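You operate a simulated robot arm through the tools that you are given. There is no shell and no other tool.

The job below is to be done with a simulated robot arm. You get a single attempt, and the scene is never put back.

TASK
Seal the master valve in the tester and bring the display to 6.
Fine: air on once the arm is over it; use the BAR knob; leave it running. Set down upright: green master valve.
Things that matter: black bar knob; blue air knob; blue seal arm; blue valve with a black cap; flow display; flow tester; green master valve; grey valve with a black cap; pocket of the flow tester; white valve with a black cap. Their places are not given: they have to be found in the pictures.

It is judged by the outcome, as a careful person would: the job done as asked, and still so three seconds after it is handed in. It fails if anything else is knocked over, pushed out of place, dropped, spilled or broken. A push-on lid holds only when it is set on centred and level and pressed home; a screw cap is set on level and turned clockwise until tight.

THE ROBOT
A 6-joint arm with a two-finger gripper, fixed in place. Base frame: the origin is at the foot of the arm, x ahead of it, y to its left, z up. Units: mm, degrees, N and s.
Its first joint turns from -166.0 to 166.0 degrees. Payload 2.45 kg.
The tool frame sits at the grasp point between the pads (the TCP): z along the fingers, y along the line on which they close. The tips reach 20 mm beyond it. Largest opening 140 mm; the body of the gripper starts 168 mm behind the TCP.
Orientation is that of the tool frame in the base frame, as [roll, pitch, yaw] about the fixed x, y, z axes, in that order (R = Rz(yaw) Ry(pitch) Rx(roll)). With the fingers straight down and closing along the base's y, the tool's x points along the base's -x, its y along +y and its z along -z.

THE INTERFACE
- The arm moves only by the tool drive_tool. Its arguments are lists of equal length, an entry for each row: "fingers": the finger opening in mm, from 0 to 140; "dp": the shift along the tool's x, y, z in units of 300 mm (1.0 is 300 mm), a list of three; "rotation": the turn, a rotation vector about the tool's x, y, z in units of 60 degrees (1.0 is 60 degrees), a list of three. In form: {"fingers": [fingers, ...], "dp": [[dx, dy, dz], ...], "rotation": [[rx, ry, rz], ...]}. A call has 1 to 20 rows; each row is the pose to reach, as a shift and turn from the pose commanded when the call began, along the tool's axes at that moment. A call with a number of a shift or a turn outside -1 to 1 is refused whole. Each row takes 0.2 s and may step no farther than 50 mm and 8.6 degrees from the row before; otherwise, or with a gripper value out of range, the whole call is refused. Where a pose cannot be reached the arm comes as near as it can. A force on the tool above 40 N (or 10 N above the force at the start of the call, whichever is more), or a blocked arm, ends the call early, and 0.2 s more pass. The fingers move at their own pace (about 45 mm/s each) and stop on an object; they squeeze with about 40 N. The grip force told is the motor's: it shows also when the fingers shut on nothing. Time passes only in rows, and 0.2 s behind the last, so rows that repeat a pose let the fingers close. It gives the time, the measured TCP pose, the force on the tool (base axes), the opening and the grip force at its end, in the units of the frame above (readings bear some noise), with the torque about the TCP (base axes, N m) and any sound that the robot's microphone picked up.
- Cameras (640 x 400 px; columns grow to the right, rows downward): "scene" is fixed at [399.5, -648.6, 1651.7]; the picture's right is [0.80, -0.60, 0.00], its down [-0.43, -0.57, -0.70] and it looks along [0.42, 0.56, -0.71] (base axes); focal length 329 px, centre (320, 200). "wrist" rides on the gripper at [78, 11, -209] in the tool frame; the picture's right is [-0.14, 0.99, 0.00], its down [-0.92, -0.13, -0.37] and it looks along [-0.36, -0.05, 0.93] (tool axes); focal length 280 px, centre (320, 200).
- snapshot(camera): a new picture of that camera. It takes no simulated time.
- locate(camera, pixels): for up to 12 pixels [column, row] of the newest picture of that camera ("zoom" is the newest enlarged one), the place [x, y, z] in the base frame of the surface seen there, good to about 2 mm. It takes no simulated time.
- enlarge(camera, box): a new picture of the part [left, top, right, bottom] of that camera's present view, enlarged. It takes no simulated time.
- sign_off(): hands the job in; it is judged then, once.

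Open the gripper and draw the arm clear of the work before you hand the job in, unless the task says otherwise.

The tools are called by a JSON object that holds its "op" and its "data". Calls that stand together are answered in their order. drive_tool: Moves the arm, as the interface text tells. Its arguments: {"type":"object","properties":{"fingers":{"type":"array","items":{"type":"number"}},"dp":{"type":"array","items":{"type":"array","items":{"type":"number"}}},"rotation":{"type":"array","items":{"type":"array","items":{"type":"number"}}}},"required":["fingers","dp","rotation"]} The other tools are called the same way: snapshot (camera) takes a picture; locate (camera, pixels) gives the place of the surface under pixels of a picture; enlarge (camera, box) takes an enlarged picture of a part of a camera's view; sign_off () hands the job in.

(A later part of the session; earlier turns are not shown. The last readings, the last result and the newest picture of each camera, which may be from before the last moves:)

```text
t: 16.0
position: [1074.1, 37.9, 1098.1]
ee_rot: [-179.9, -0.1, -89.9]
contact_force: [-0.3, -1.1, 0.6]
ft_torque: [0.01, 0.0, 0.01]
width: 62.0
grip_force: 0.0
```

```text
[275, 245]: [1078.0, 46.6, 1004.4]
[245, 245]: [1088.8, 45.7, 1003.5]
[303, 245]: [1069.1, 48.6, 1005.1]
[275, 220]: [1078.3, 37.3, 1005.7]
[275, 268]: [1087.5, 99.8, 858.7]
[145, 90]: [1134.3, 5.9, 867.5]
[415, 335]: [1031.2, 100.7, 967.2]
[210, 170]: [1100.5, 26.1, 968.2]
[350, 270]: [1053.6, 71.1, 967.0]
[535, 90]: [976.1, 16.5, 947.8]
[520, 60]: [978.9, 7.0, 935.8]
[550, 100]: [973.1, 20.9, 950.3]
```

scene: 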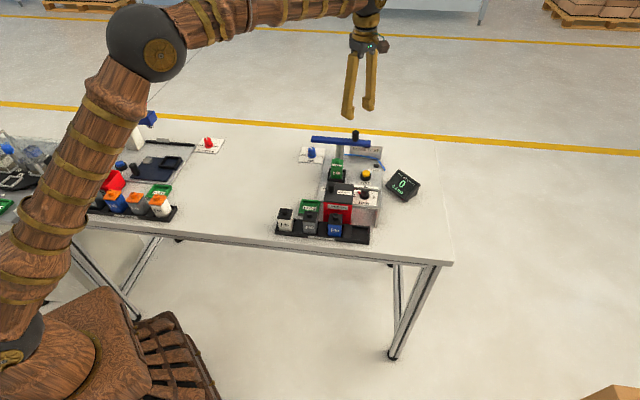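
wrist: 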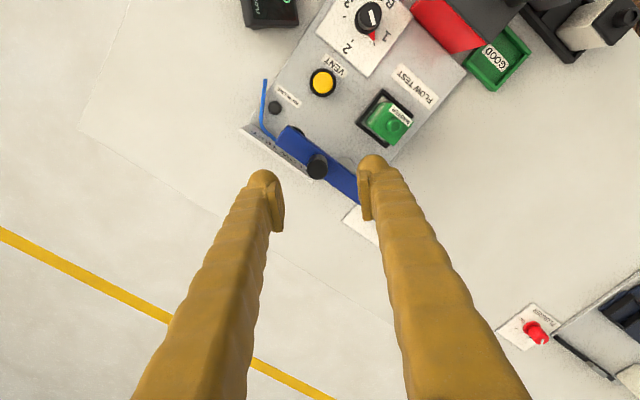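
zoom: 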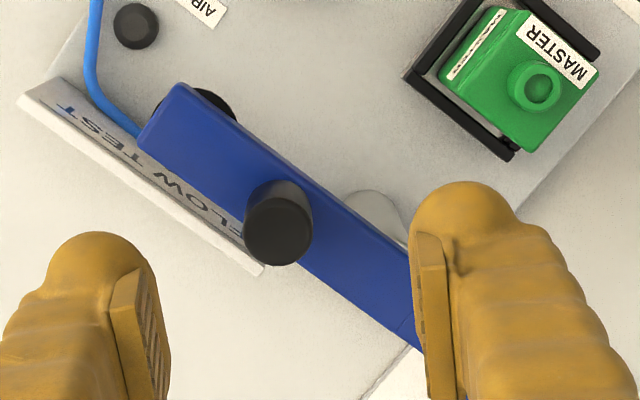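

Handle top centre ≈(1078,45), about 22 mm wide, top z 1005; arm top z 968. I descend to TCP z≈998 with the handle caged between the open fingers.

{"op": "drive_tool", "data": {"fingers": [62, 62, 62, 62], "dp": [[0.003, -0.01, 0.1], [0.003, -0.01, 0.2], [0.003, -0.01, 0.29], [0.003, -0.01, 0.333]], "rotation": [[0, 0, 0], [0, 0, 0], [0, 0, 0], [0, 0, 0]]}}

{"op": "enlarge", "data": {"camera": "wrist", "box": [220, 100, 420, 260]}}

{"op": "enlarge", "data": {"camera": "scene", "box": [300, 110, 400, 190]}}

```text
t: 17.0
position: [1079.6, 34.8, 998.6]
ee_rot: [-179.8, 0.0, -90.1]
contact_force: [0.9, 0.3, 0.5]
ft_torque: [0.02, -0.02, -0.04]
width: 62.2
grip_force: 0.1
```

```text
2.50 times, centred on (320, 180) of wrist
```

zoom: 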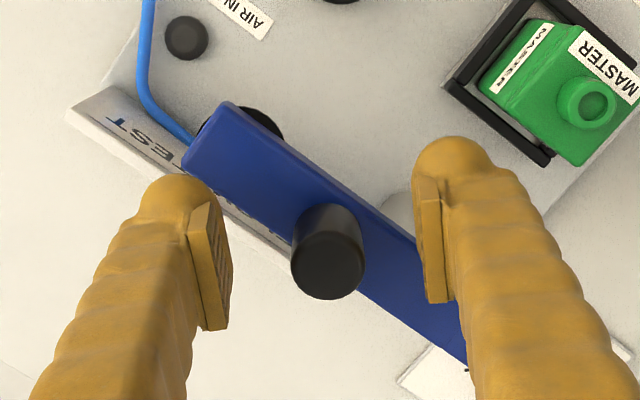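

```text
5.00 times, centred on (350, 150) of scene
```

zoom: 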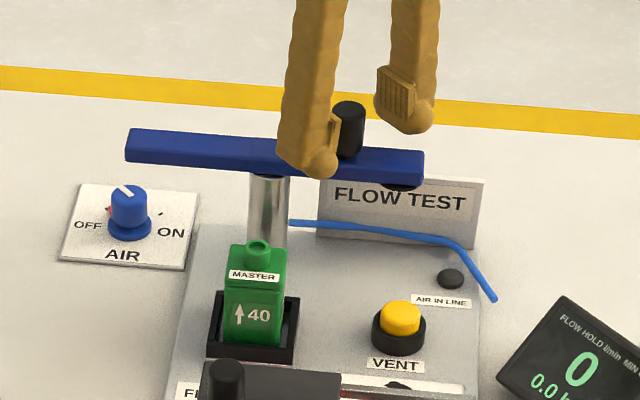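

The handle sits between the fingers (zoom 328,268). I narrow the opening to 32 mm to cage it loosely, then check.

{"op": "drive_tool", "data": {"fingers": [50, 40, 32, 32], "dp": [[0, 0, 0], [0, 0, 0], [0, 0, 0], [0, 0, 0]], "rotation": [[0, 0, 0], [0, 0, 0], [0, 0, 0], [0, 0, 0]]}}

{"op": "enlarge", "data": {"camera": "wrist", "box": [220, 100, 420, 260]}}

```text
t: 18.0
position: [1078.8, 34.2, 997.7]
ee_rot: [-179.8, 0.0, -90.0]
contact_force: [-1.4, -0.4, 0.0]
ft_torque: [0.0, 0.01, -0.01]
width: 32.1
grip_force: 0.1
```

```text
2.50 times, centred on (320, 180) of wrist
```

zoom: 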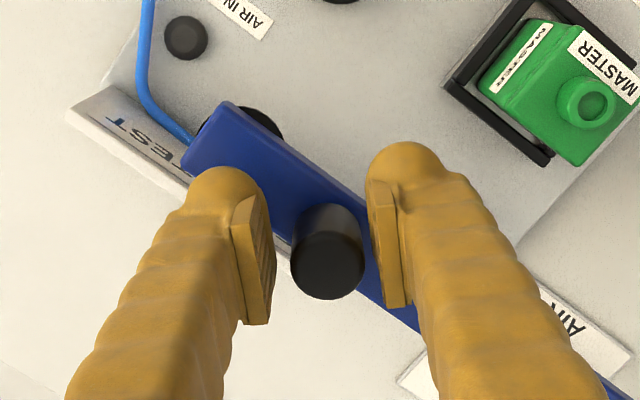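

The handle is caged. I drag toward -x (tool +y) 30 mm slowly and check how the arm turns.

{"op": "drive_tool", "data": {"fingers": [32, 32, 32, 32, 32, 32], "dp": [[0, 0.0167, 0], [0, 0.0333, 0], [0, 0.05, 0], [0, 0.0667, 0], [0, 0.0833, 0], [0, 0.1, 0]], "rotation": [[0, 0, 0], [0, 0, 0], [0, 0, 0], [0, 0, 0], [0, 0, 0], [0, 0, 0]]}}

{"op": "snapshot", "data": {"camera": "wrist"}}

{"op": "enlarge", "data": {"camera": "scene", "box": [300, 110, 400, 190]}}

```text
t: 19.4
position: [1046.0, 35.1, 995.7]
ee_rot: [-179.9, 0.0, -90.0]
contact_force: [0.0, -0.4, 0.8]
ft_torque: [-0.01, 0.0, 0.02]
width: 31.7
grip_force: 0.0
```

```text
taken
```

wrist: 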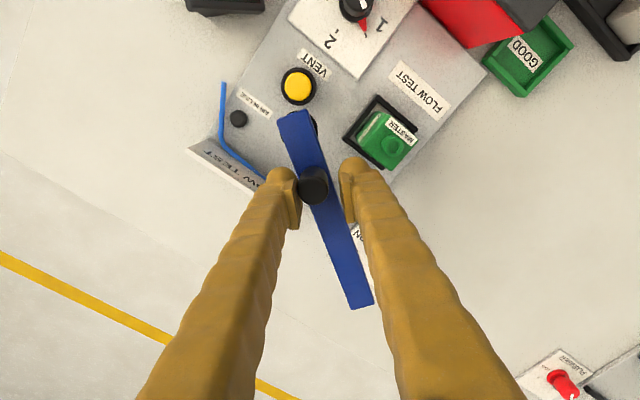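

```text
5.00 times, centred on (350, 150) of scene
```

zoom: 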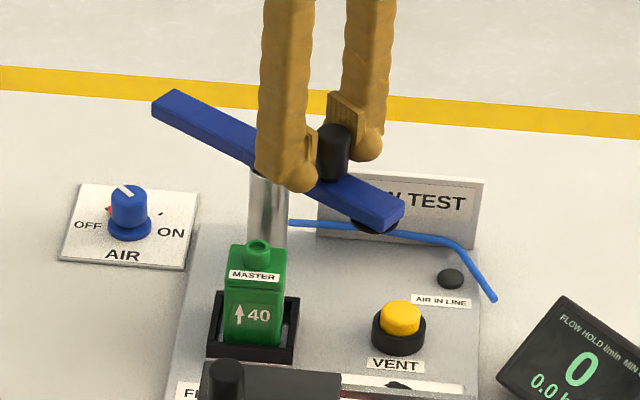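

The arm turns freely with almost no force. I continue dragging 36 mm further in 4.5 mm rows.

{"op": "drive_tool", "data": {"fingers": [32, 32, 32, 32, 32, 32, 32, 32], "dp": [[0, 0.015, 0], [0, 0.03, 0], [0, 0.045, 0], [0, 0.06, 0], [0, 0.075, 0], [0, 0.09, 0], [0, 0.105, 0], [0, 0.12, 0]], "rotation": [[0, 0, 0], [0, 0, 0], [0, 0, 0], [0, 0, 0], [0, 0, 0], [0, 0, 0], [0, 0, 0], [0, 0, 0]]}}

{"op": "snapshot", "data": {"camera": "wrist"}}

{"op": "enlarge", "data": {"camera": "scene", "box": [300, 110, 400, 190]}}

```text
t: 21.2
position: [1010.5, 35.4, 997.4]
ee_rot: [-179.9, -0.1, -90.0]
contact_force: [0.3, 0.4, 0.0]
ft_torque: [0.03, 0.0, 0.02]
width: 32.3
grip_force: 0.0
```

```text
taken
```

wrist: 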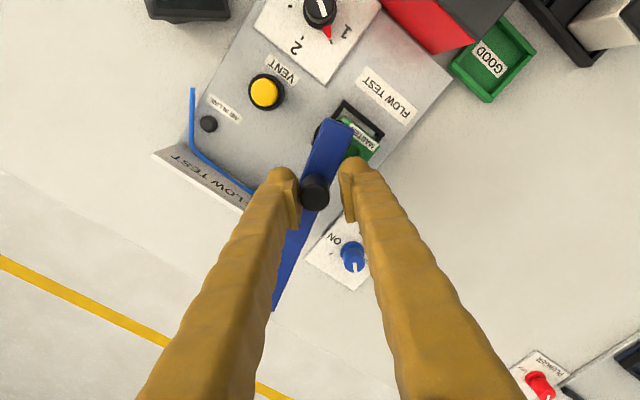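

```text
5.00 times, centred on (350, 150) of scene
```

zoom: 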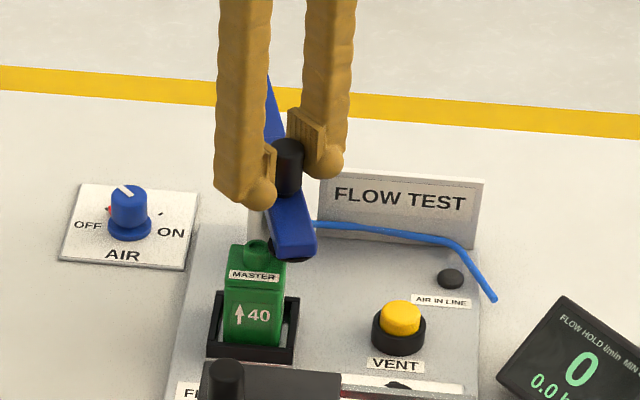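

The pad is now nearing the nozzle, without force. I continue 12 mm in 2 mm rows, watching for contact.

{"op": "drive_tool", "data": {"fingers": [32, 32, 32, 32, 32, 32], "dp": [[0, 0.007, 0], [0, 0.014, 0], [0, 0.021, 0], [0, 0.028, 0], [0, 0.034, 0], [0, 0.04, 0]], "rotation": [[0, 0, 0], [0, 0, 0], [0, 0, 0], [0, 0, 0], [0, 0, 0], [0, 0, 0]]}}

{"op": "enlarge", "data": {"camera": "wrist", "box": [230, 80, 400, 320]}}

{"op": "enlarge", "data": {"camera": "scene", "box": [310, 130, 380, 190]}}

```text
t: 22.6
position: [998.4, 35.2, 996.5]
ee_rot: [-179.9, 0.0, -89.9]
contact_force: [2.1, -0.7, 0.0]
ft_torque: [-0.01, -0.01, -0.03]
width: 32.7
grip_force: 0.5
```

```text
1.67 times, centred on (315, 200) of wrist
```

zoom: 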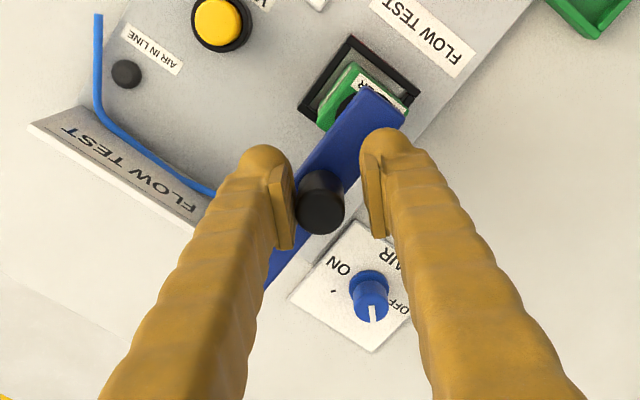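

```text
6.67 times, centred on (345, 160) of scene
```

zoom: 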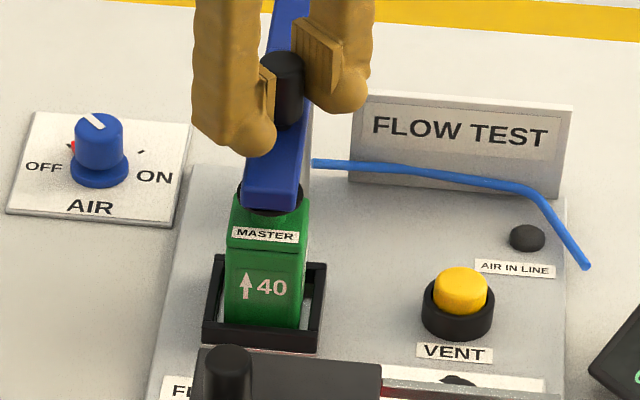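

Small 2 N force appears. I check the arm direction by locating points on the arm and the nozzle/pad.

{"op": "locate", "data": {"camera": "zoom", "pixels": [[247, 180], [303, 183], [275, 170], [283, 60], [240, 205], [300, 205], [270, 212], [285, 135], [270, 195]]}}

{"op": "enlarge", "data": {"camera": "scene", "box": [325, 145, 365, 185]}}

```text
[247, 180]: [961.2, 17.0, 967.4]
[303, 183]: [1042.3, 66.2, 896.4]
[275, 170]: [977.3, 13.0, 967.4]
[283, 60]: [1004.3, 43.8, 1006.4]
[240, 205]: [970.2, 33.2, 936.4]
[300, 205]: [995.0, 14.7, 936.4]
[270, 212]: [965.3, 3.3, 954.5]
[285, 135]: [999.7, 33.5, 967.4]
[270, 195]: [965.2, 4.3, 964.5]
```

```text
10.00 times, centred on (345, 165) of scene
```

zoom: 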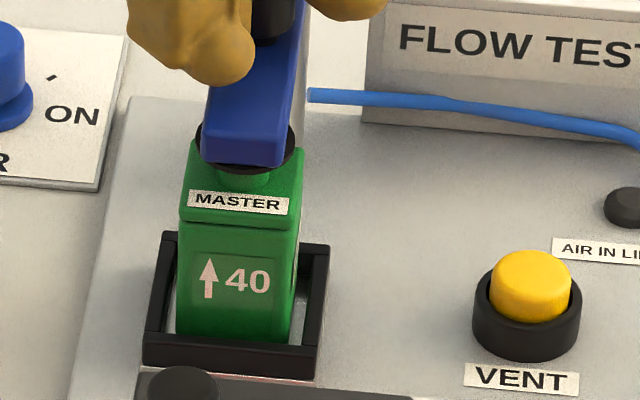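

The handle is now near (1004,43) and the pad spans pixels 197-293 with the nozzle at 243, so it is nearly centred. I push a little further in 1 mm rows to find the stop.

{"op": "drive_tool", "data": {"fingers": [32, 32, 32], "dp": [[0, 0.0033, 0], [0, 0.0067, 0], [0, 0.0085, 0]], "rotation": [[0, 0, 0], [0, 0, 0], [0, 0, 0]]}}

{"op": "enlarge", "data": {"camera": "scene", "box": [325, 145, 365, 185]}}

```text
t: 23.4
position: [996.2, 36.2, 996.6]
ee_rot: [-179.9, 0.0, -90.0]
contact_force: [9.3, 1.5, 2.3]
ft_torque: [0.04, -0.15, -0.04]
width: 37.9
grip_force: 4.3
```

```text
10.00 times, centred on (345, 165) of scene
```

zoom: 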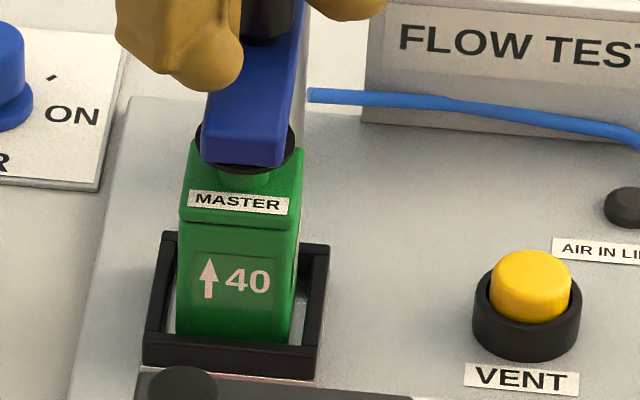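

The arm is against its stop (9 N, arm did not move further), pad over the nozzle. I back off so the handle is centred in the fingers, open, and lift clear.

{"op": "drive_tool", "data": {"fingers": [32, 45, 62, 62, 62, 62, 62, 62], "dp": [[0, -0.008, 0], [0, -0.015, 0], [0, -0.023, 0], [0, -0.023, 0], [0, -0.023, -0.08], [0, -0.023, -0.2], [0, -0.023, -0.3], [0, -0.023, -0.35]], "rotation": [[0, 0, 0], [0, 0, 0], [0, 0, 0], [0, 0, 0], [0, 0, 0], [0, 0, 0], [0, 0, 0], [0, 0, 0]]}}

{"op": "snapshot", "data": {"camera": "wrist"}}

{"op": "enlarge", "data": {"camera": "scene", "box": [300, 120, 400, 190]}}

```text
t: 25.2
position: [1001.6, 38.6, 1104.0]
ee_rot: [179.9, 0.1, -90.0]
contact_force: [0.3, -0.2, -0.4]
ft_torque: [0.0, 0.02, 0.05]
width: 62.2
grip_force: 0.2
```

```text
taken
```

wrist: 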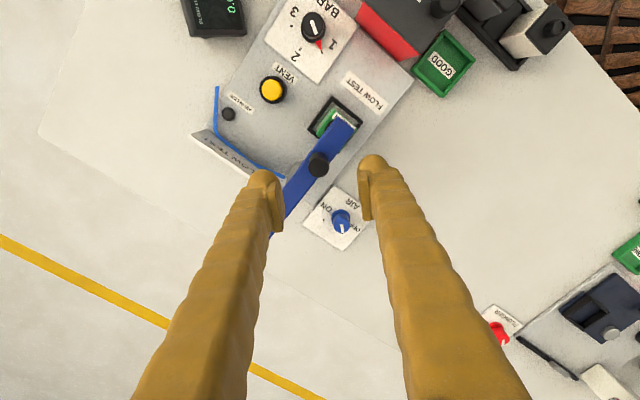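

```text
5.71 times, centred on (350, 155) of scene
```

zoom: 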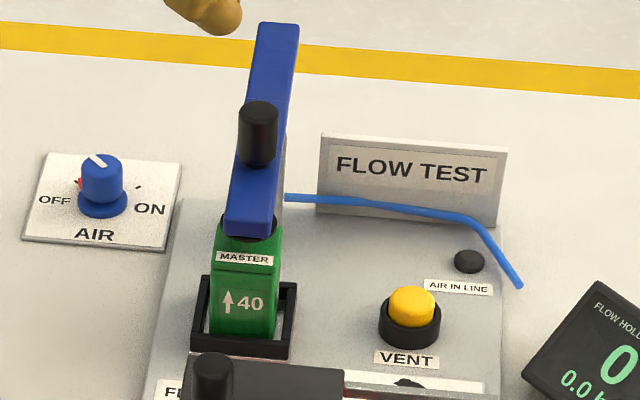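

The seal arm is set over the valve. Next I go above the AIR knob at about (986,181) and down to z≈1000 to measure it closely.

{"op": "drive_tool", "data": {"fingers": [62, 62, 62, 62, 62, 62, 62], "dp": [[-0.12, 0.013, 0], [-0.24, 0.027, 0], [-0.36, 0.04, 0], [-0.473, 0.053, 0], [-0.473, 0.053, 0.12], [-0.473, 0.053, 0.24], [-0.473, 0.053, 0.33]], "rotation": [[0, 0, 0], [0, 0, 0], [0, 0, 0], [0, 0, 0], [0, 0, 0], [0, 0, 0], [0, 0, 0]]}}

{"op": "snapshot", "data": {"camera": "wrist"}}

{"op": "enlarge", "data": {"camera": "wrist", "box": [270, 110, 370, 190]}}

```text
t: 26.8
position: [987.8, 180.1, 1002.6]
ee_rot: [-179.9, 0.0, -90.0]
contact_force: [0.8, -0.3, 0.5]
ft_torque: [-0.01, -0.05, 0.02]
width: 62.0
grip_force: 0.0
```

```text
taken
```

wrist: 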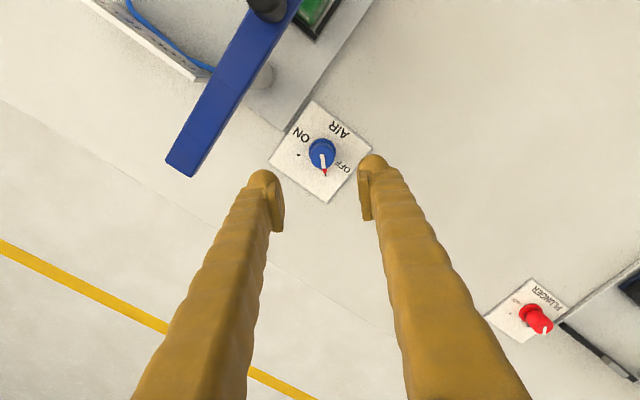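

```text
5.00 times, centred on (320, 150) of wrist
```

zoom: 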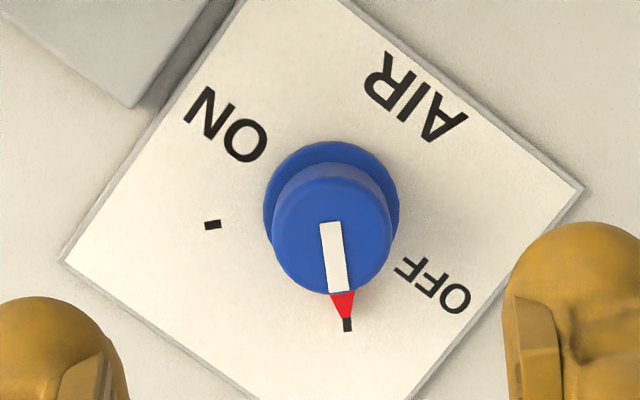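

{"op": "locate", "data": {"camera": "zoom", "pixels": [[332, 235], [332, 180], [332, 290], [278, 230], [388, 230], [330, 150], [268, 210], [396, 210], [212, 225], [347, 325], [345, 305], [62, 260]]}}

{"op": "locate", "data": {"camera": "zoom", "pixels": [[583, 190], [335, 265], [328, 228], [333, 146], [300, 165], [366, 168]]}}

```text
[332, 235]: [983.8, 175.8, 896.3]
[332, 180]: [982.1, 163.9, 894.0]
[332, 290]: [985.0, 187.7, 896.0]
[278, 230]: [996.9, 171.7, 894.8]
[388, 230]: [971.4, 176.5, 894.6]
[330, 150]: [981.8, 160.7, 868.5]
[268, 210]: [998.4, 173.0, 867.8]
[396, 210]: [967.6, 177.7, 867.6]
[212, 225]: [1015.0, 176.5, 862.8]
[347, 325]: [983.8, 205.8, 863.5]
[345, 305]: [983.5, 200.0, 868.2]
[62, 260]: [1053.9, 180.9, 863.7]
```

```text
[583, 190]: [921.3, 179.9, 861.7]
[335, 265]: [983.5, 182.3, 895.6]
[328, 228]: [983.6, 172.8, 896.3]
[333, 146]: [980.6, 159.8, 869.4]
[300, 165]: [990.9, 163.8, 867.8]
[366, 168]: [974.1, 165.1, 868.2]
```

AIR knob axis ≈(984,176), diameter 25, z 868-896; OFF tick at +90° and ON tick at 0°, so a 90° clockwise turn. I centre on it and descend partway to check alignment.

{"op": "drive_tool", "data": {"fingers": [62, 62, 62, 62], "dp": [[0.015, 0.009, 0.08], [0.015, 0.009, 0.16], [0.015, 0.009, 0.22], [0.015, 0.009, 0.24]], "rotation": [[0, 0, 0], [0, 0, 0], [0, 0, 0], [0, 0, 0]]}}

{"op": "enlarge", "data": {"camera": "wrist", "box": [240, 110, 400, 230]}}

```text
t: 27.8
position: [984.5, 172.9, 929.0]
ee_rot: [-180.0, -0.1, -90.0]
contact_force: [0.4, 0.5, -1.4]
ft_torque: [0.0, -0.01, 0.01]
width: 62.2
grip_force: 0.1
```

```text
3.33 times, centred on (320, 170) of wrist
```

zoom: 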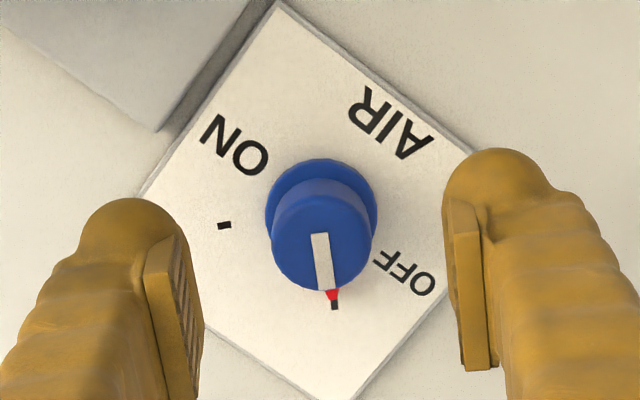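

The knob top (322,243) lies almost exactly under the TCP projection (320,240). I descend 36 mm and close on the knob.

{"op": "drive_tool", "data": {"fingers": [62, 62, 62, 50, 35, 20, 15, 15, 15], "dp": [[-0.003, 0, 0.06], [-0.003, 0, 0.1], [-0.003, 0, 0.12], [-0.003, 0, 0.12], [-0.003, 0, 0.12], [-0.003, 0, 0.12], [-0.003, 0, 0.12], [-0.003, 0, 0.12], [-0.003, 0, 0.12]], "rotation": [[0, 0, 0], [0, 0, 0], [0, 0, 0], [0, 0, 0], [0, 0, 0], [0, 0, 0], [0, 0, 0], [0, 0, 0], [0, 0, 0]]}}

{"op": "enlarge", "data": {"camera": "wrist", "box": [240, 110, 400, 230]}}

{"op": "enlarge", "data": {"camera": "scene", "box": [290, 110, 430, 210]}}

```text
t: 29.8
position: [983.3, 174.4, 894.0]
ee_rot: [180.0, 0.0, -90.0]
contact_force: [0.5, -0.7, -2.1]
ft_torque: [-0.03, -0.03, 0.01]
width: 26.0
grip_force: 45.0
```

```text
3.33 times, centred on (320, 170) of wrist
```

zoom: 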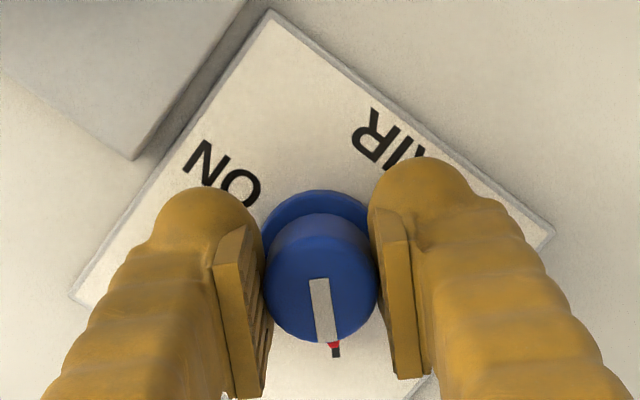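

```text
4.00 times, centred on (360, 160) of scene
```

zoom: 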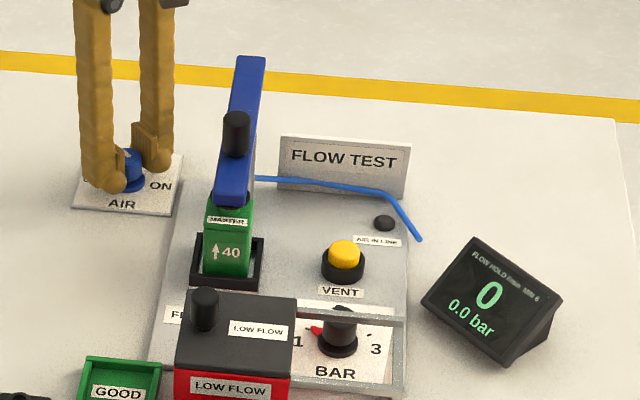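

The knob is gripped (26 mm, 45 N), the arm's pad is on the valve. I turn clockwise 60° first (tool +z).

{"op": "drive_tool", "data": {"fingers": [15, 15, 15, 15, 15, 15, 15, 15], "dp": [[0, 0, 0], [0, 0, 0], [0, 0, 0], [0, 0, 0], [0, 0, 0], [0, 0, 0], [0, 0, 0], [0, 0, 0]], "rotation": [[0, 0, 0.125], [0, 0, 0.25], [0, 0, 0.375], [0, 0, 0.5], [0, 0, 0.625], [0, 0, 0.75], [0, 0, 0.875], [0, 0, 1.0]]}}

{"op": "enlarge", "data": {"camera": "wrist", "box": [240, 110, 400, 230]}}

{"op": "enlarge", "data": {"camera": "scene", "box": [290, 110, 430, 210]}}

```text
t: 31.3
position: [984.3, 175.7, 893.3]
ee_rot: [179.9, -0.1, -135.4]
contact_force: [-4.7, 1.9, 4.3]
ft_torque: [-0.12, 0.14, 0.01]
width: 26.0
grip_force: 45.0
stopped in row 7: the force on the tool passed its limit at 41 N (the readings are from after the stop); the commanded pose is now the measured one
```

```text
3.33 times, centred on (320, 170) of wrist
```

zoom: 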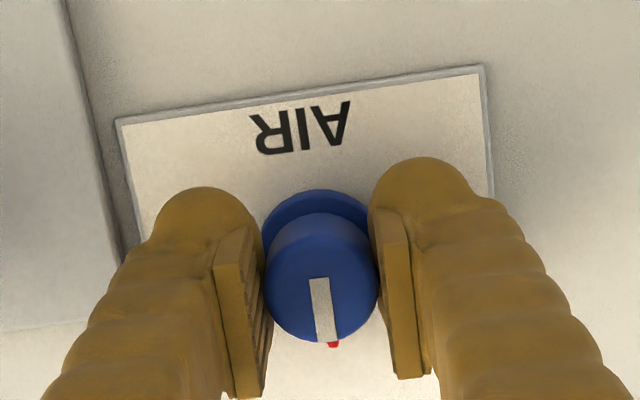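

```text
4.00 times, centred on (360, 160) of scene
```

zoom: 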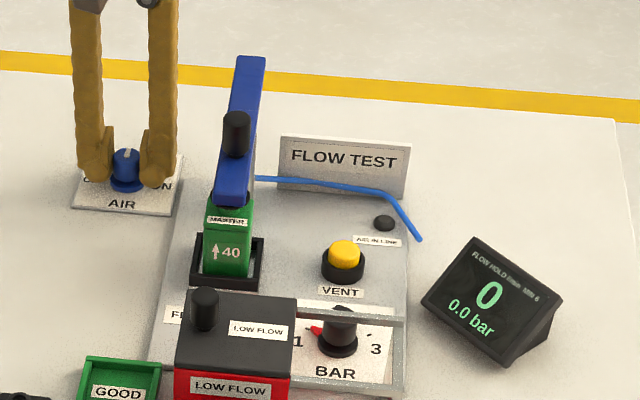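

It turned 45° and stopped on a lateral force (TCP slightly off the knob axis, about 1-2 mm along tool x). I continue in a smaller turn of 15° with a small compensation and read the force.

{"op": "drive_tool", "data": {"fingers": [15, 15, 15, 15], "dp": [[0, 0, 0], [0.0001, -0.0008, 0], [0.0002, -0.0013, 0], [0.0002, -0.0013, 0]], "rotation": [[0, 0, 0.0], [0, 0, 0.125], [0, 0, 0.25], [0, 0, 0.25]]}}

{"op": "enlarge", "data": {"camera": "scene", "box": [290, 110, 430, 210]}}

```text
t: 32.3
position: [982.5, 174.3, 893.4]
ee_rot: [179.9, -0.2, -150.6]
contact_force: [-21.7, 24.9, 0.0]
ft_torque: [0.27, 0.2, 0.06]
width: 25.9
grip_force: 45.0
```

```text
4.00 times, centred on (360, 160) of scene
```

zoom: 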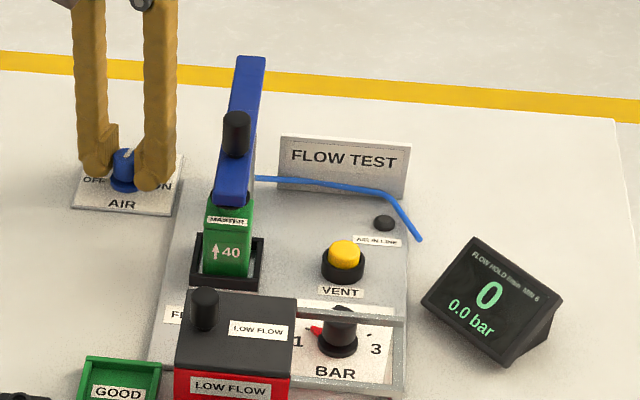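

The force (-22,25 N) points along tool +y, so the axis lies on the other side; I relieve about 1 mm in +y and turn 15° more with the opposite compensation.

{"op": "drive_tool", "data": {"fingers": [15, 15, 15, 15], "dp": [[0.0005, 0.0033, 0], [0.0005, 0.0041, 0], [0.0005, 0.0048, 0], [0.0005, 0.0048, 0]], "rotation": [[0, 0, 0.0], [0, 0, 0.125], [0, 0, 0.25], [0, 0, 0.25]]}}

{"op": "enlarge", "data": {"camera": "scene", "box": [290, 110, 430, 210]}}

```text
t: 33.3
position: [983.8, 174.9, 893.9]
ee_rot: [-179.9, -0.1, -165.6]
contact_force: [-22.0, -4.1, -4.5]
ft_torque: [-0.06, 0.25, -0.02]
width: 26.0
grip_force: 45.1
```

```text
4.00 times, centred on (360, 160) of scene
```

zoom: 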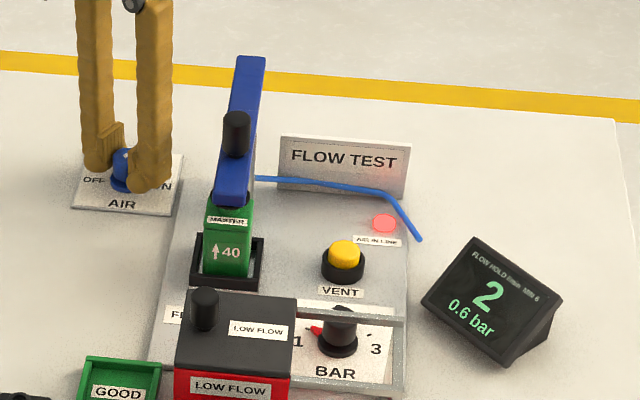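

Air came on: the AIR IN LINE lamp is red and the display shows 2 / 0.6 bar and rising. I relieve the +x force and finish the last 14° to the ON tick.

{"op": "drive_tool", "data": {"fingers": [15, 15, 15, 15], "dp": [[0.0022, 0.0, 0], [0.0022, 0.0007, 0], [0.0022, 0.0013, 0], [0.0022, 0.0013, 0]], "rotation": [[0, 0, 0.0], [0, 0, 0.12], [0, 0, 0.23], [0, 0, 0.23]]}}

{"op": "enlarge", "data": {"camera": "scene", "box": [290, 110, 430, 210]}}

{"op": "enlarge", "data": {"camera": "wrist", "box": [240, 110, 400, 230]}}

```text
t: 34.3
position: [982.6, 175.7, 894.1]
ee_rot: [179.9, 0.1, -179.3]
contact_force: [18.5, 0.8, -7.3]
ft_torque: [0.03, -0.38, 0.0]
width: 26.2
grip_force: 44.8
```

```text
4.00 times, centred on (360, 160) of scene
```

zoom: 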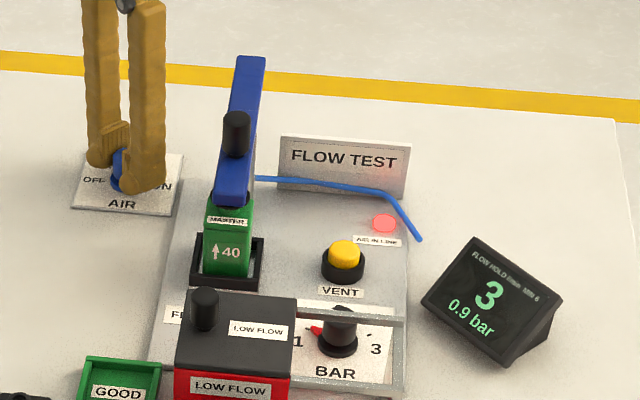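

```text
3.33 times, centred on (320, 170) of wrist
```

zoom: 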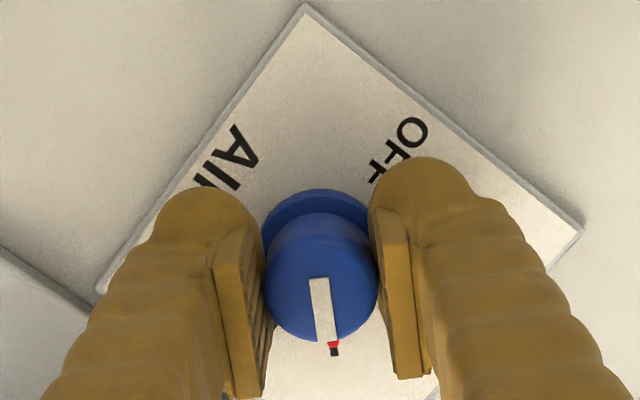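

The pointer is at the ON tick and the display reads 3 at 0.9 bar. I relieve the side force, open the fingers and lift straight up.

{"op": "drive_tool", "data": {"fingers": [15, 30, 45, 62, 62, 62, 62, 62, 62], "dp": [[-0.0018, 0, 0], [-0.0018, 0, 0], [-0.0018, 0, 0], [-0.0018, 0, 0], [-0.0018, 0, -0.05], [-0.0018, 0, -0.15], [-0.0018, 0, -0.3], [-0.0018, 0, -0.45], [-0.0018, 0, -0.6]], "rotation": [[0, 0, 0], [0, 0, 0], [0, 0, 0], [0, 0, 0], [0, 0, 0], [0, 0, 0], [0, 0, 0], [0, 0, 0], [0, 0, 0]]}}

{"op": "snapshot", "data": {"camera": "wrist"}}

{"op": "enlarge", "data": {"camera": "scene", "box": [290, 110, 430, 210]}}

{"op": "enlarge", "data": {"camera": "scene", "box": [300, 140, 335, 166]}}

```text
t: 36.3
position: [982.7, 173.2, 1075.1]
ee_rot: [-180.0, 0.0, -179.2]
contact_force: [0.4, -0.1, 0.3]
ft_torque: [-0.02, 0.02, 0.01]
width: 61.9
grip_force: 0.1
```

```text
taken
```

wrist: 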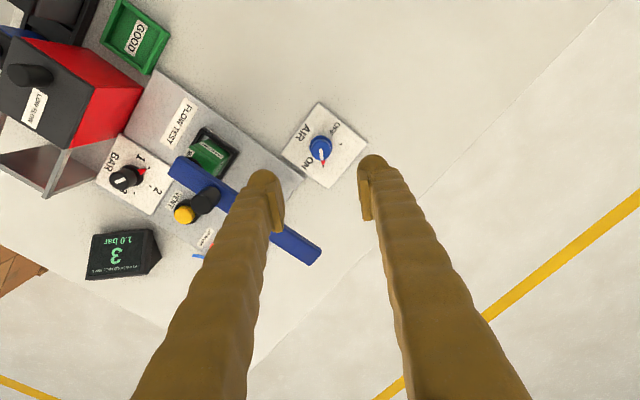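

```text
4.00 times, centred on (360, 160) of scene
```

zoom: 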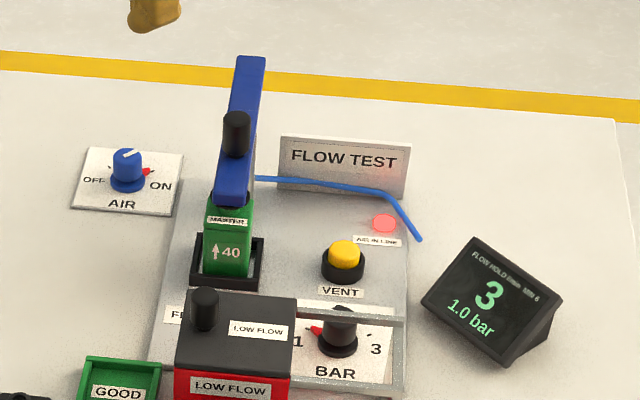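

```text
15.38 times, centred on (318, 153) of scene
```

zoom: 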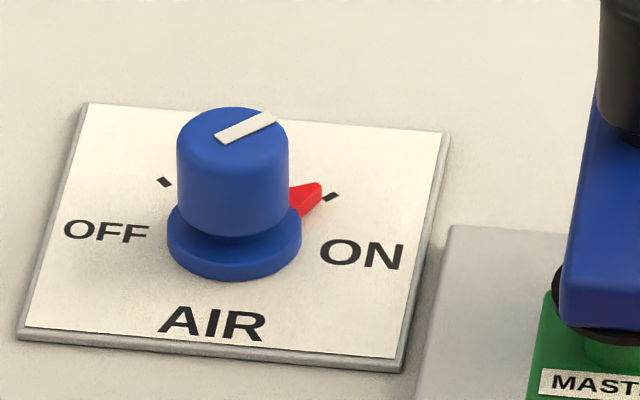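

AIR is fully ON and the display is steady at 3 / 1.0 bar, so 6 should come at about 2 bar. I move over to above the BAR knob near (990,-114), turning the tool to yaw about -125.

{"op": "drive_tool", "data": {"fingers": [62, 62, 62, 62, 62, 62, 62, 62], "dp": [[-0.001, -0.12, 0], [-0.003, -0.24, 0], [-0.004, -0.36, 0], [-0.006, -0.48, 0], [-0.007, -0.6, 0], [-0.009, -0.73, 0], [-0.01, -0.85, 0], [-0.01, -0.957, 0]], "rotation": [[0, 0, -0.11], [0, 0, -0.22], [0, 0, -0.34], [0, 0, -0.45], [0, 0, -0.56], [0, 0, -0.68], [0, 0, -0.79], [0, 0, -0.9]]}}

{"op": "snapshot", "data": {"camera": "wrist"}}

{"op": "enlarge", "data": {"camera": "wrist", "box": [270, 90, 370, 200]}}

```text
t: 38.1
position: [987.8, -111.7, 1071.7]
ee_rot: [179.9, 0.0, -125.1]
contact_force: [1.0, 0.1, -0.8]
ft_torque: [0.01, -0.03, 0.01]
width: 61.9
grip_force: 0.1
```

```text
taken
```

wrist: 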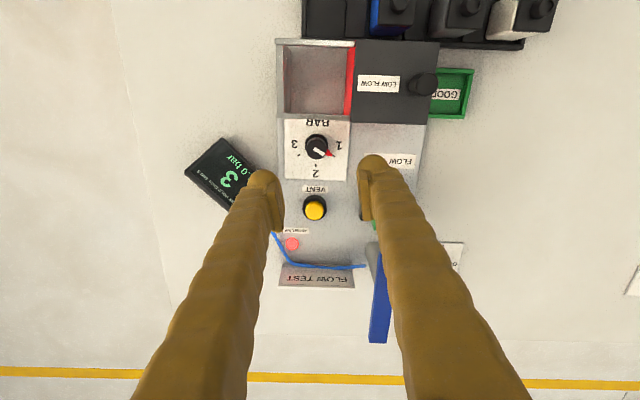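

```text
3.64 times, centred on (320, 145) of wrist
```

zoom: 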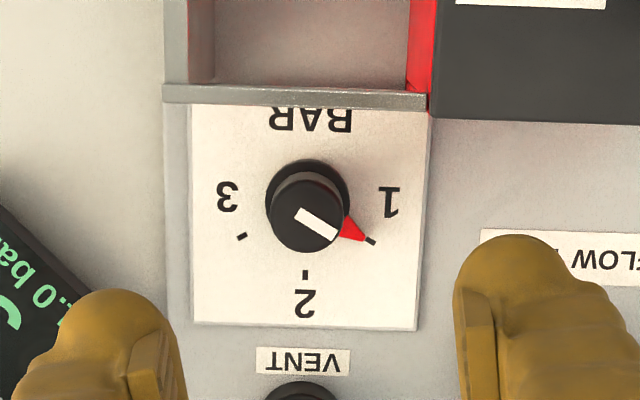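

{"op": "enlarge", "data": {"camera": "wrist", "box": [290, 125, 345, 170]}}

```text
8.89 times, centred on (318, 148) of wrist
```

zoom: 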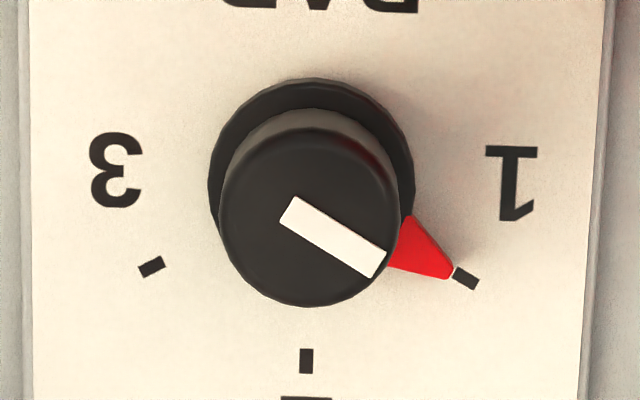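

I locate the BAR ticks 1, 2, 3 and the knob's top rim in this enlargement.

{"op": "locate", "data": {"camera": "zoom", "pixels": [[465, 278], [306, 360], [152, 267], [309, 217], [224, 217], [394, 217], [309, 135], [309, 300], [310, 90], [214, 175], [410, 180], [600, 100]]}}

{"op": "enlarge", "data": {"camera": "wrist", "box": [260, 30, 440, 200]}}

{"op": "locate", "data": {"camera": "zoom", "pixels": [[65, 172], [315, 172], [200, 165], [200, 185], [80, 20], [50, 160]]}}

```text
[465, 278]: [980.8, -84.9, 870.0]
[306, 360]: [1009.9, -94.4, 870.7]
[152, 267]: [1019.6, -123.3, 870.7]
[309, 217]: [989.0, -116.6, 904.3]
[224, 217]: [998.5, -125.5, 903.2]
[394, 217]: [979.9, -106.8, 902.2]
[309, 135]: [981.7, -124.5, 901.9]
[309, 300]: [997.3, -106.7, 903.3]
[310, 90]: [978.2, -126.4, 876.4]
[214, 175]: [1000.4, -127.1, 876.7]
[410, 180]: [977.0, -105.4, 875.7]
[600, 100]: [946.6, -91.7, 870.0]
```

```text
2.35 times, centred on (350, 115) of wrist
```

zoom: 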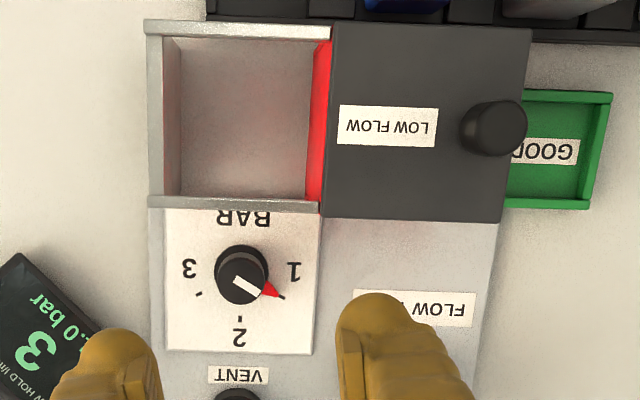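

```text
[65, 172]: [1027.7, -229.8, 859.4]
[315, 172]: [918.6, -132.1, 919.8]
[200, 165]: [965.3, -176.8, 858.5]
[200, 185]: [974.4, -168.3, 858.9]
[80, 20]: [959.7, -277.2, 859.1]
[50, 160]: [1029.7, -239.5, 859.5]
```

BAR axis ≈(989.3,-115.9), ticks at 105°, 46°, -14°: 60° per bar, so 60° clockwise should give 2 bar. To beat the pose noise I take a few still readings.

{"op": "drive_tool", "data": {"fingers": [56], "dp": [[0, 0, 0]], "rotation": [[0, 0, 0]]}}

{"op": "drive_tool", "data": {"fingers": [50], "dp": [[0, 0, 0]], "rotation": [[0, 0, 0]]}}

{"op": "drive_tool", "data": {"fingers": [50], "dp": [[0, 0, 0]], "rotation": [[0, 0, 0]]}}

{"op": "drive_tool", "data": {"fingers": [50], "dp": [[0, 0, 0]], "rotation": [[0, 0, 0]]}}

```text
t: 38.5
position: [989.3, -109.9, 1071.8]
ee_rot: [-180.0, -0.2, -125.2]
contact_force: [1.1, 0.1, -0.2]
ft_torque: [0.0, 0.01, -0.02]
width: 55.7
grip_force: 0.2
```

```text
t: 38.9
position: [987.4, -110.5, 1071.4]
ee_rot: [-180.0, -0.1, -125.2]
contact_force: [0.0, -1.1, 0.1]
ft_torque: [0.0, 0.0, 0.01]
width: 50.0
grip_force: 0.0
```

```text
t: 39.3
position: [988.2, -110.9, 1072.1]
ee_rot: [-180.0, 0.0, -125.2]
contact_force: [-0.2, -0.4, 0.1]
ft_torque: [-0.03, 0.01, -0.02]
width: 49.9
grip_force: 0.1
```

```text
t: 39.7
position: [987.2, -110.4, 1072.3]
ee_rot: [180.0, -0.2, -125.2]
contact_force: [-0.3, -0.1, -0.2]
ft_torque: [-0.02, -0.02, 0.0]
width: 50.1
grip_force: 0.0
```

Averaged TCP is (988.0,-110.7); I shift (1.3,-5.2) onto the axis and descend to about z=930 first for a visual check.

{"op": "drive_tool", "data": {"fingers": [50, 50, 50, 50, 50], "dp": [[0.0117, -0.0135, 0.1], [0.0117, -0.0135, 0.22], [0.0117, -0.0135, 0.34], [0.0117, -0.0135, 0.43], [0.0117, -0.0135, 0.47]], "rotation": [[0, 0, 0], [0, 0, 0], [0, 0, 0], [0, 0, 0], [0, 0, 0]]}}

{"op": "enlarge", "data": {"camera": "wrist", "box": [240, 110, 400, 230]}}

{"op": "enlarge", "data": {"camera": "scene", "box": [310, 130, 430, 230]}}

{"op": "drive_tool", "data": {"fingers": [50], "dp": [[0, 0, 0]], "rotation": [[0, 0, 0]]}}

{"op": "drive_tool", "data": {"fingers": [50], "dp": [[0, 0, 0]], "rotation": [[0, 0, 0]]}}

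{"op": "drive_tool", "data": {"fingers": [50], "dp": [[0, 0, 0]], "rotation": [[0, 0, 0]]}}

```text
t: 40.9
position: [992.4, -117.5, 931.8]
ee_rot: [-179.9, -0.1, -125.2]
contact_force: [-0.3, -1.0, -0.3]
ft_torque: [-0.01, 0.01, 0.01]
width: 50.2
grip_force: 0.0
```

```text
3.33 times, centred on (320, 170) of wrist
```

zoom: 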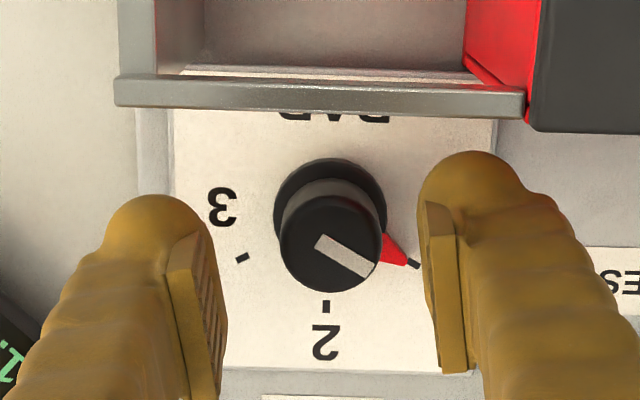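

```text
4.00 times, centred on (370, 180) of scene
```

zoom: 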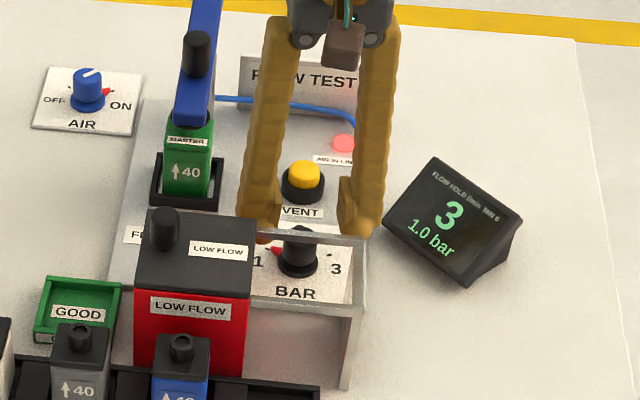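

```text
t: 41.3
position: [991.9, -116.8, 932.3]
ee_rot: [180.0, -0.1, -125.2]
contact_force: [0.0, 0.1, 0.7]
ft_torque: [0.01, 0.01, -0.01]
width: 50.0
grip_force: 0.1
```

```text
t: 41.7
position: [992.1, -118.7, 932.7]
ee_rot: [180.0, -0.1, -125.1]
contact_force: [0.3, 0.4, -0.5]
ft_torque: [0.01, 0.01, -0.03]
width: 50.0
grip_force: 0.1
```

```text
t: 42.1
position: [991.2, -118.4, 931.4]
ee_rot: [-180.0, -0.1, -125.2]
contact_force: [-0.4, -0.2, -0.1]
ft_torque: [0.04, -0.04, 0.02]
width: 50.1
grip_force: 0.0
```

Reading and picture agree that the knob is about 2.8 mm toward tool +y (zoom 330 vs 320). I correct, descend to z≈900 and check before closing.

{"op": "drive_tool", "data": {"fingers": [50, 50, 50, 50], "dp": [[-0.002, 0.0093, 0.03], [-0.002, 0.0093, 0.07], [-0.002, 0.0093, 0.1], [-0.002, 0.0093, 0.107]], "rotation": [[0, 0, 0], [0, 0, 0], [0, 0, 0], [0, 0, 0]]}}

{"op": "enlarge", "data": {"camera": "wrist", "box": [240, 110, 400, 230]}}

{"op": "drive_tool", "data": {"fingers": [50], "dp": [[0, 0, 0]], "rotation": [[0, 0, 0]]}}

{"op": "drive_tool", "data": {"fingers": [50], "dp": [[0, 0, 0]], "rotation": [[0, 0, 0]]}}

```text
t: 43.1
position: [988.3, -115.7, 901.4]
ee_rot: [-180.0, -0.2, -125.2]
contact_force: [-0.5, 0.0, 0.3]
ft_torque: [-0.03, 0.02, 0.01]
width: 49.9
grip_force: 0.0
```

```text
3.33 times, centred on (320, 170) of wrist
```

zoom: 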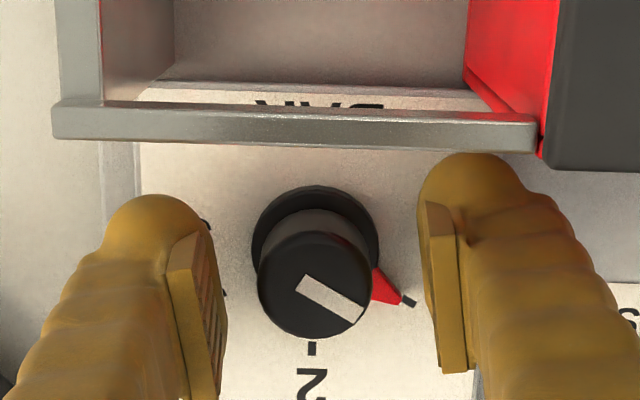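

```text
t: 43.5
position: [989.0, -116.0, 900.5]
ee_rot: [179.9, 0.0, -125.2]
contact_force: [-0.4, -0.4, 0.4]
ft_torque: [0.02, 0.0, -0.04]
width: 50.2
grip_force: 0.0
```

```text
t: 43.9
position: [988.8, -115.2, 900.8]
ee_rot: [179.9, -0.1, -125.2]
contact_force: [0.0, -0.2, 0.1]
ft_torque: [-0.04, 0.03, 0.0]
width: 49.8
grip_force: 0.1
```

TCP is within 1 mm of the axis; the picture suggests about 1 mm toward tool -y. I correct that and close on the BAR knob.

{"op": "drive_tool", "data": {"fingers": [50, 40, 30, 20, 15, 15, 15], "dp": [[0, -0.0037, 0], [0, -0.0037, 0], [0, -0.0037, 0], [0, -0.0037, 0], [0, -0.0037, 0], [0, -0.0037, 0], [0, -0.0037, 0]], "rotation": [[0, 0, 0], [0, 0, 0], [0, 0, 0], [0, 0, 0], [0, 0, 0], [0, 0, 0], [0, 0, 0]]}}

{"op": "enlarge", "data": {"camera": "wrist", "box": [240, 110, 400, 230]}}

{"op": "enlarge", "data": {"camera": "scene", "box": [310, 130, 430, 230]}}

```text
t: 45.5
position: [989.8, -116.0, 901.6]
ee_rot: [-180.0, -0.1, -125.3]
contact_force: [20.7, -19.4, -4.7]
ft_torque: [-0.28, -0.16, 0.02]
width: 26.1
grip_force: 44.8
```

```text
3.33 times, centred on (320, 170) of wrist
```

zoom: 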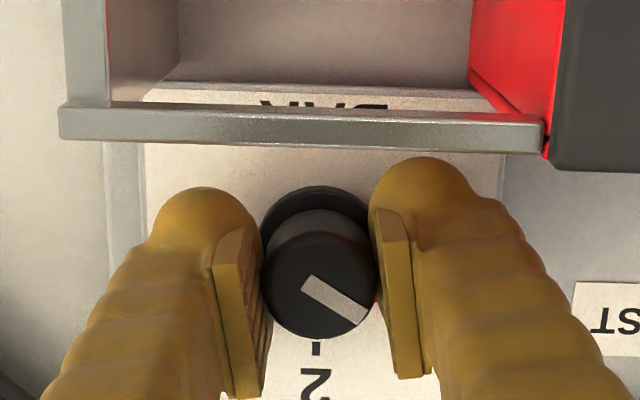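

```text
4.00 times, centred on (370, 180) of scene
```

zoom: 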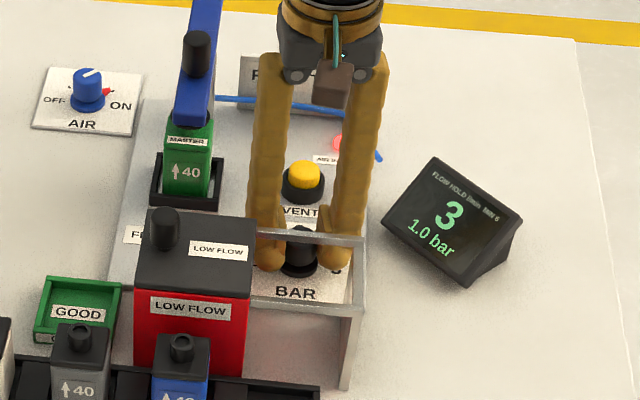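

Gripped with a residual -28 N along tool y; I relieve 0.85 mm that way and turn the first 15° clockwise.

{"op": "drive_tool", "data": {"fingers": [15, 15, 15, 15], "dp": [[0.0003, -0.0028, 0], [0.0003, -0.0028, 0], [0.0003, -0.0028, 0], [0.0003, -0.0028, 0]], "rotation": [[0, 0, 0], [0, 0, 0.125], [0, 0, 0.25], [0, 0, 0.25]]}}

{"op": "enlarge", "data": {"camera": "scene", "box": [310, 130, 430, 230]}}

```text
t: 46.5
position: [990.1, -117.6, 901.6]
ee_rot: [-179.9, -0.2, -140.4]
contact_force: [-5.9, -19.3, 17.2]
ft_torque: [-0.34, 0.16, 0.03]
width: 26.0
grip_force: 45.6
```

```text
4.00 times, centred on (370, 180) of scene
```

zoom: 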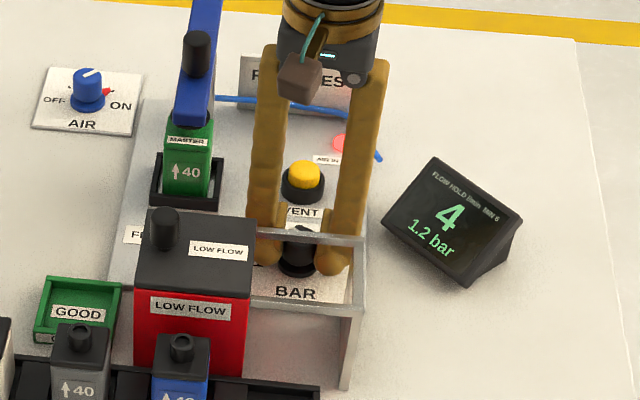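

Display moved to 4 / 1.2 bar. I relieve the side forces and turn another 15°.

{"op": "drive_tool", "data": {"fingers": [15, 15, 15, 15], "dp": [[0.0017, -0.0011, -0.001], [0.0017, -0.0011, -0.001], [0.0017, -0.0011, -0.001], [0.0017, -0.0011, -0.001]], "rotation": [[0, 0, 0], [0, 0, 0.125], [0, 0, 0.25], [0, 0, 0.25]]}}

{"op": "enlarge", "data": {"camera": "scene", "box": [310, 130, 430, 230]}}

```text
t: 47.5
position: [989.5, -116.0, 901.0]
ee_rot: [-179.9, 0.0, -155.3]
contact_force: [-13.6, -2.1, 15.6]
ft_torque: [0.06, 0.16, 0.02]
width: 26.1
grip_force: 45.0
```

```text
4.00 times, centred on (370, 180) of scene
```

zoom: 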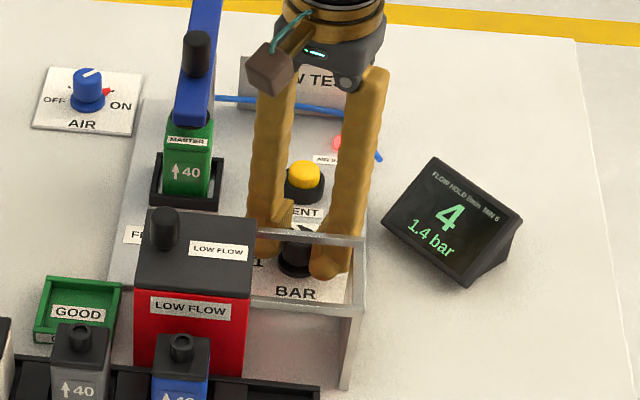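

Now 4 / 1.4 bar (lagging slightly). I relieve again and turn another 15° (45° in total).

{"op": "drive_tool", "data": {"fingers": [15, 15, 15, 15, 15, 15], "dp": [[0.0013, 0.0004, -0.0015], [0.0013, 0.0004, -0.0015], [0.0013, 0.0004, -0.0015], [0.0013, 0.0004, -0.0015], [0.0013, 0.0004, -0.0015], [0.0013, 0.0004, -0.0015]], "rotation": [[0, 0, 0], [0, 0, 0.125], [0, 0, 0.25], [0, 0, 0.25], [0, 0, 0.25], [0, 0, 0.25]]}}

{"op": "enlarge", "data": {"camera": "scene", "box": [310, 130, 430, 230]}}

```text
t: 48.9
position: [990.1, -115.3, 901.1]
ee_rot: [-179.9, -0.1, -170.3]
contact_force: [11.1, 9.1, -10.8]
ft_torque: [0.11, -0.18, -0.01]
width: 26.2
grip_force: 45.0
```

```text
4.00 times, centred on (370, 180) of scene
```

zoom: 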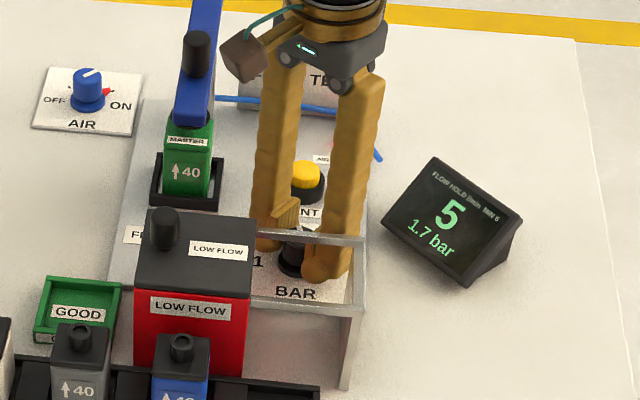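

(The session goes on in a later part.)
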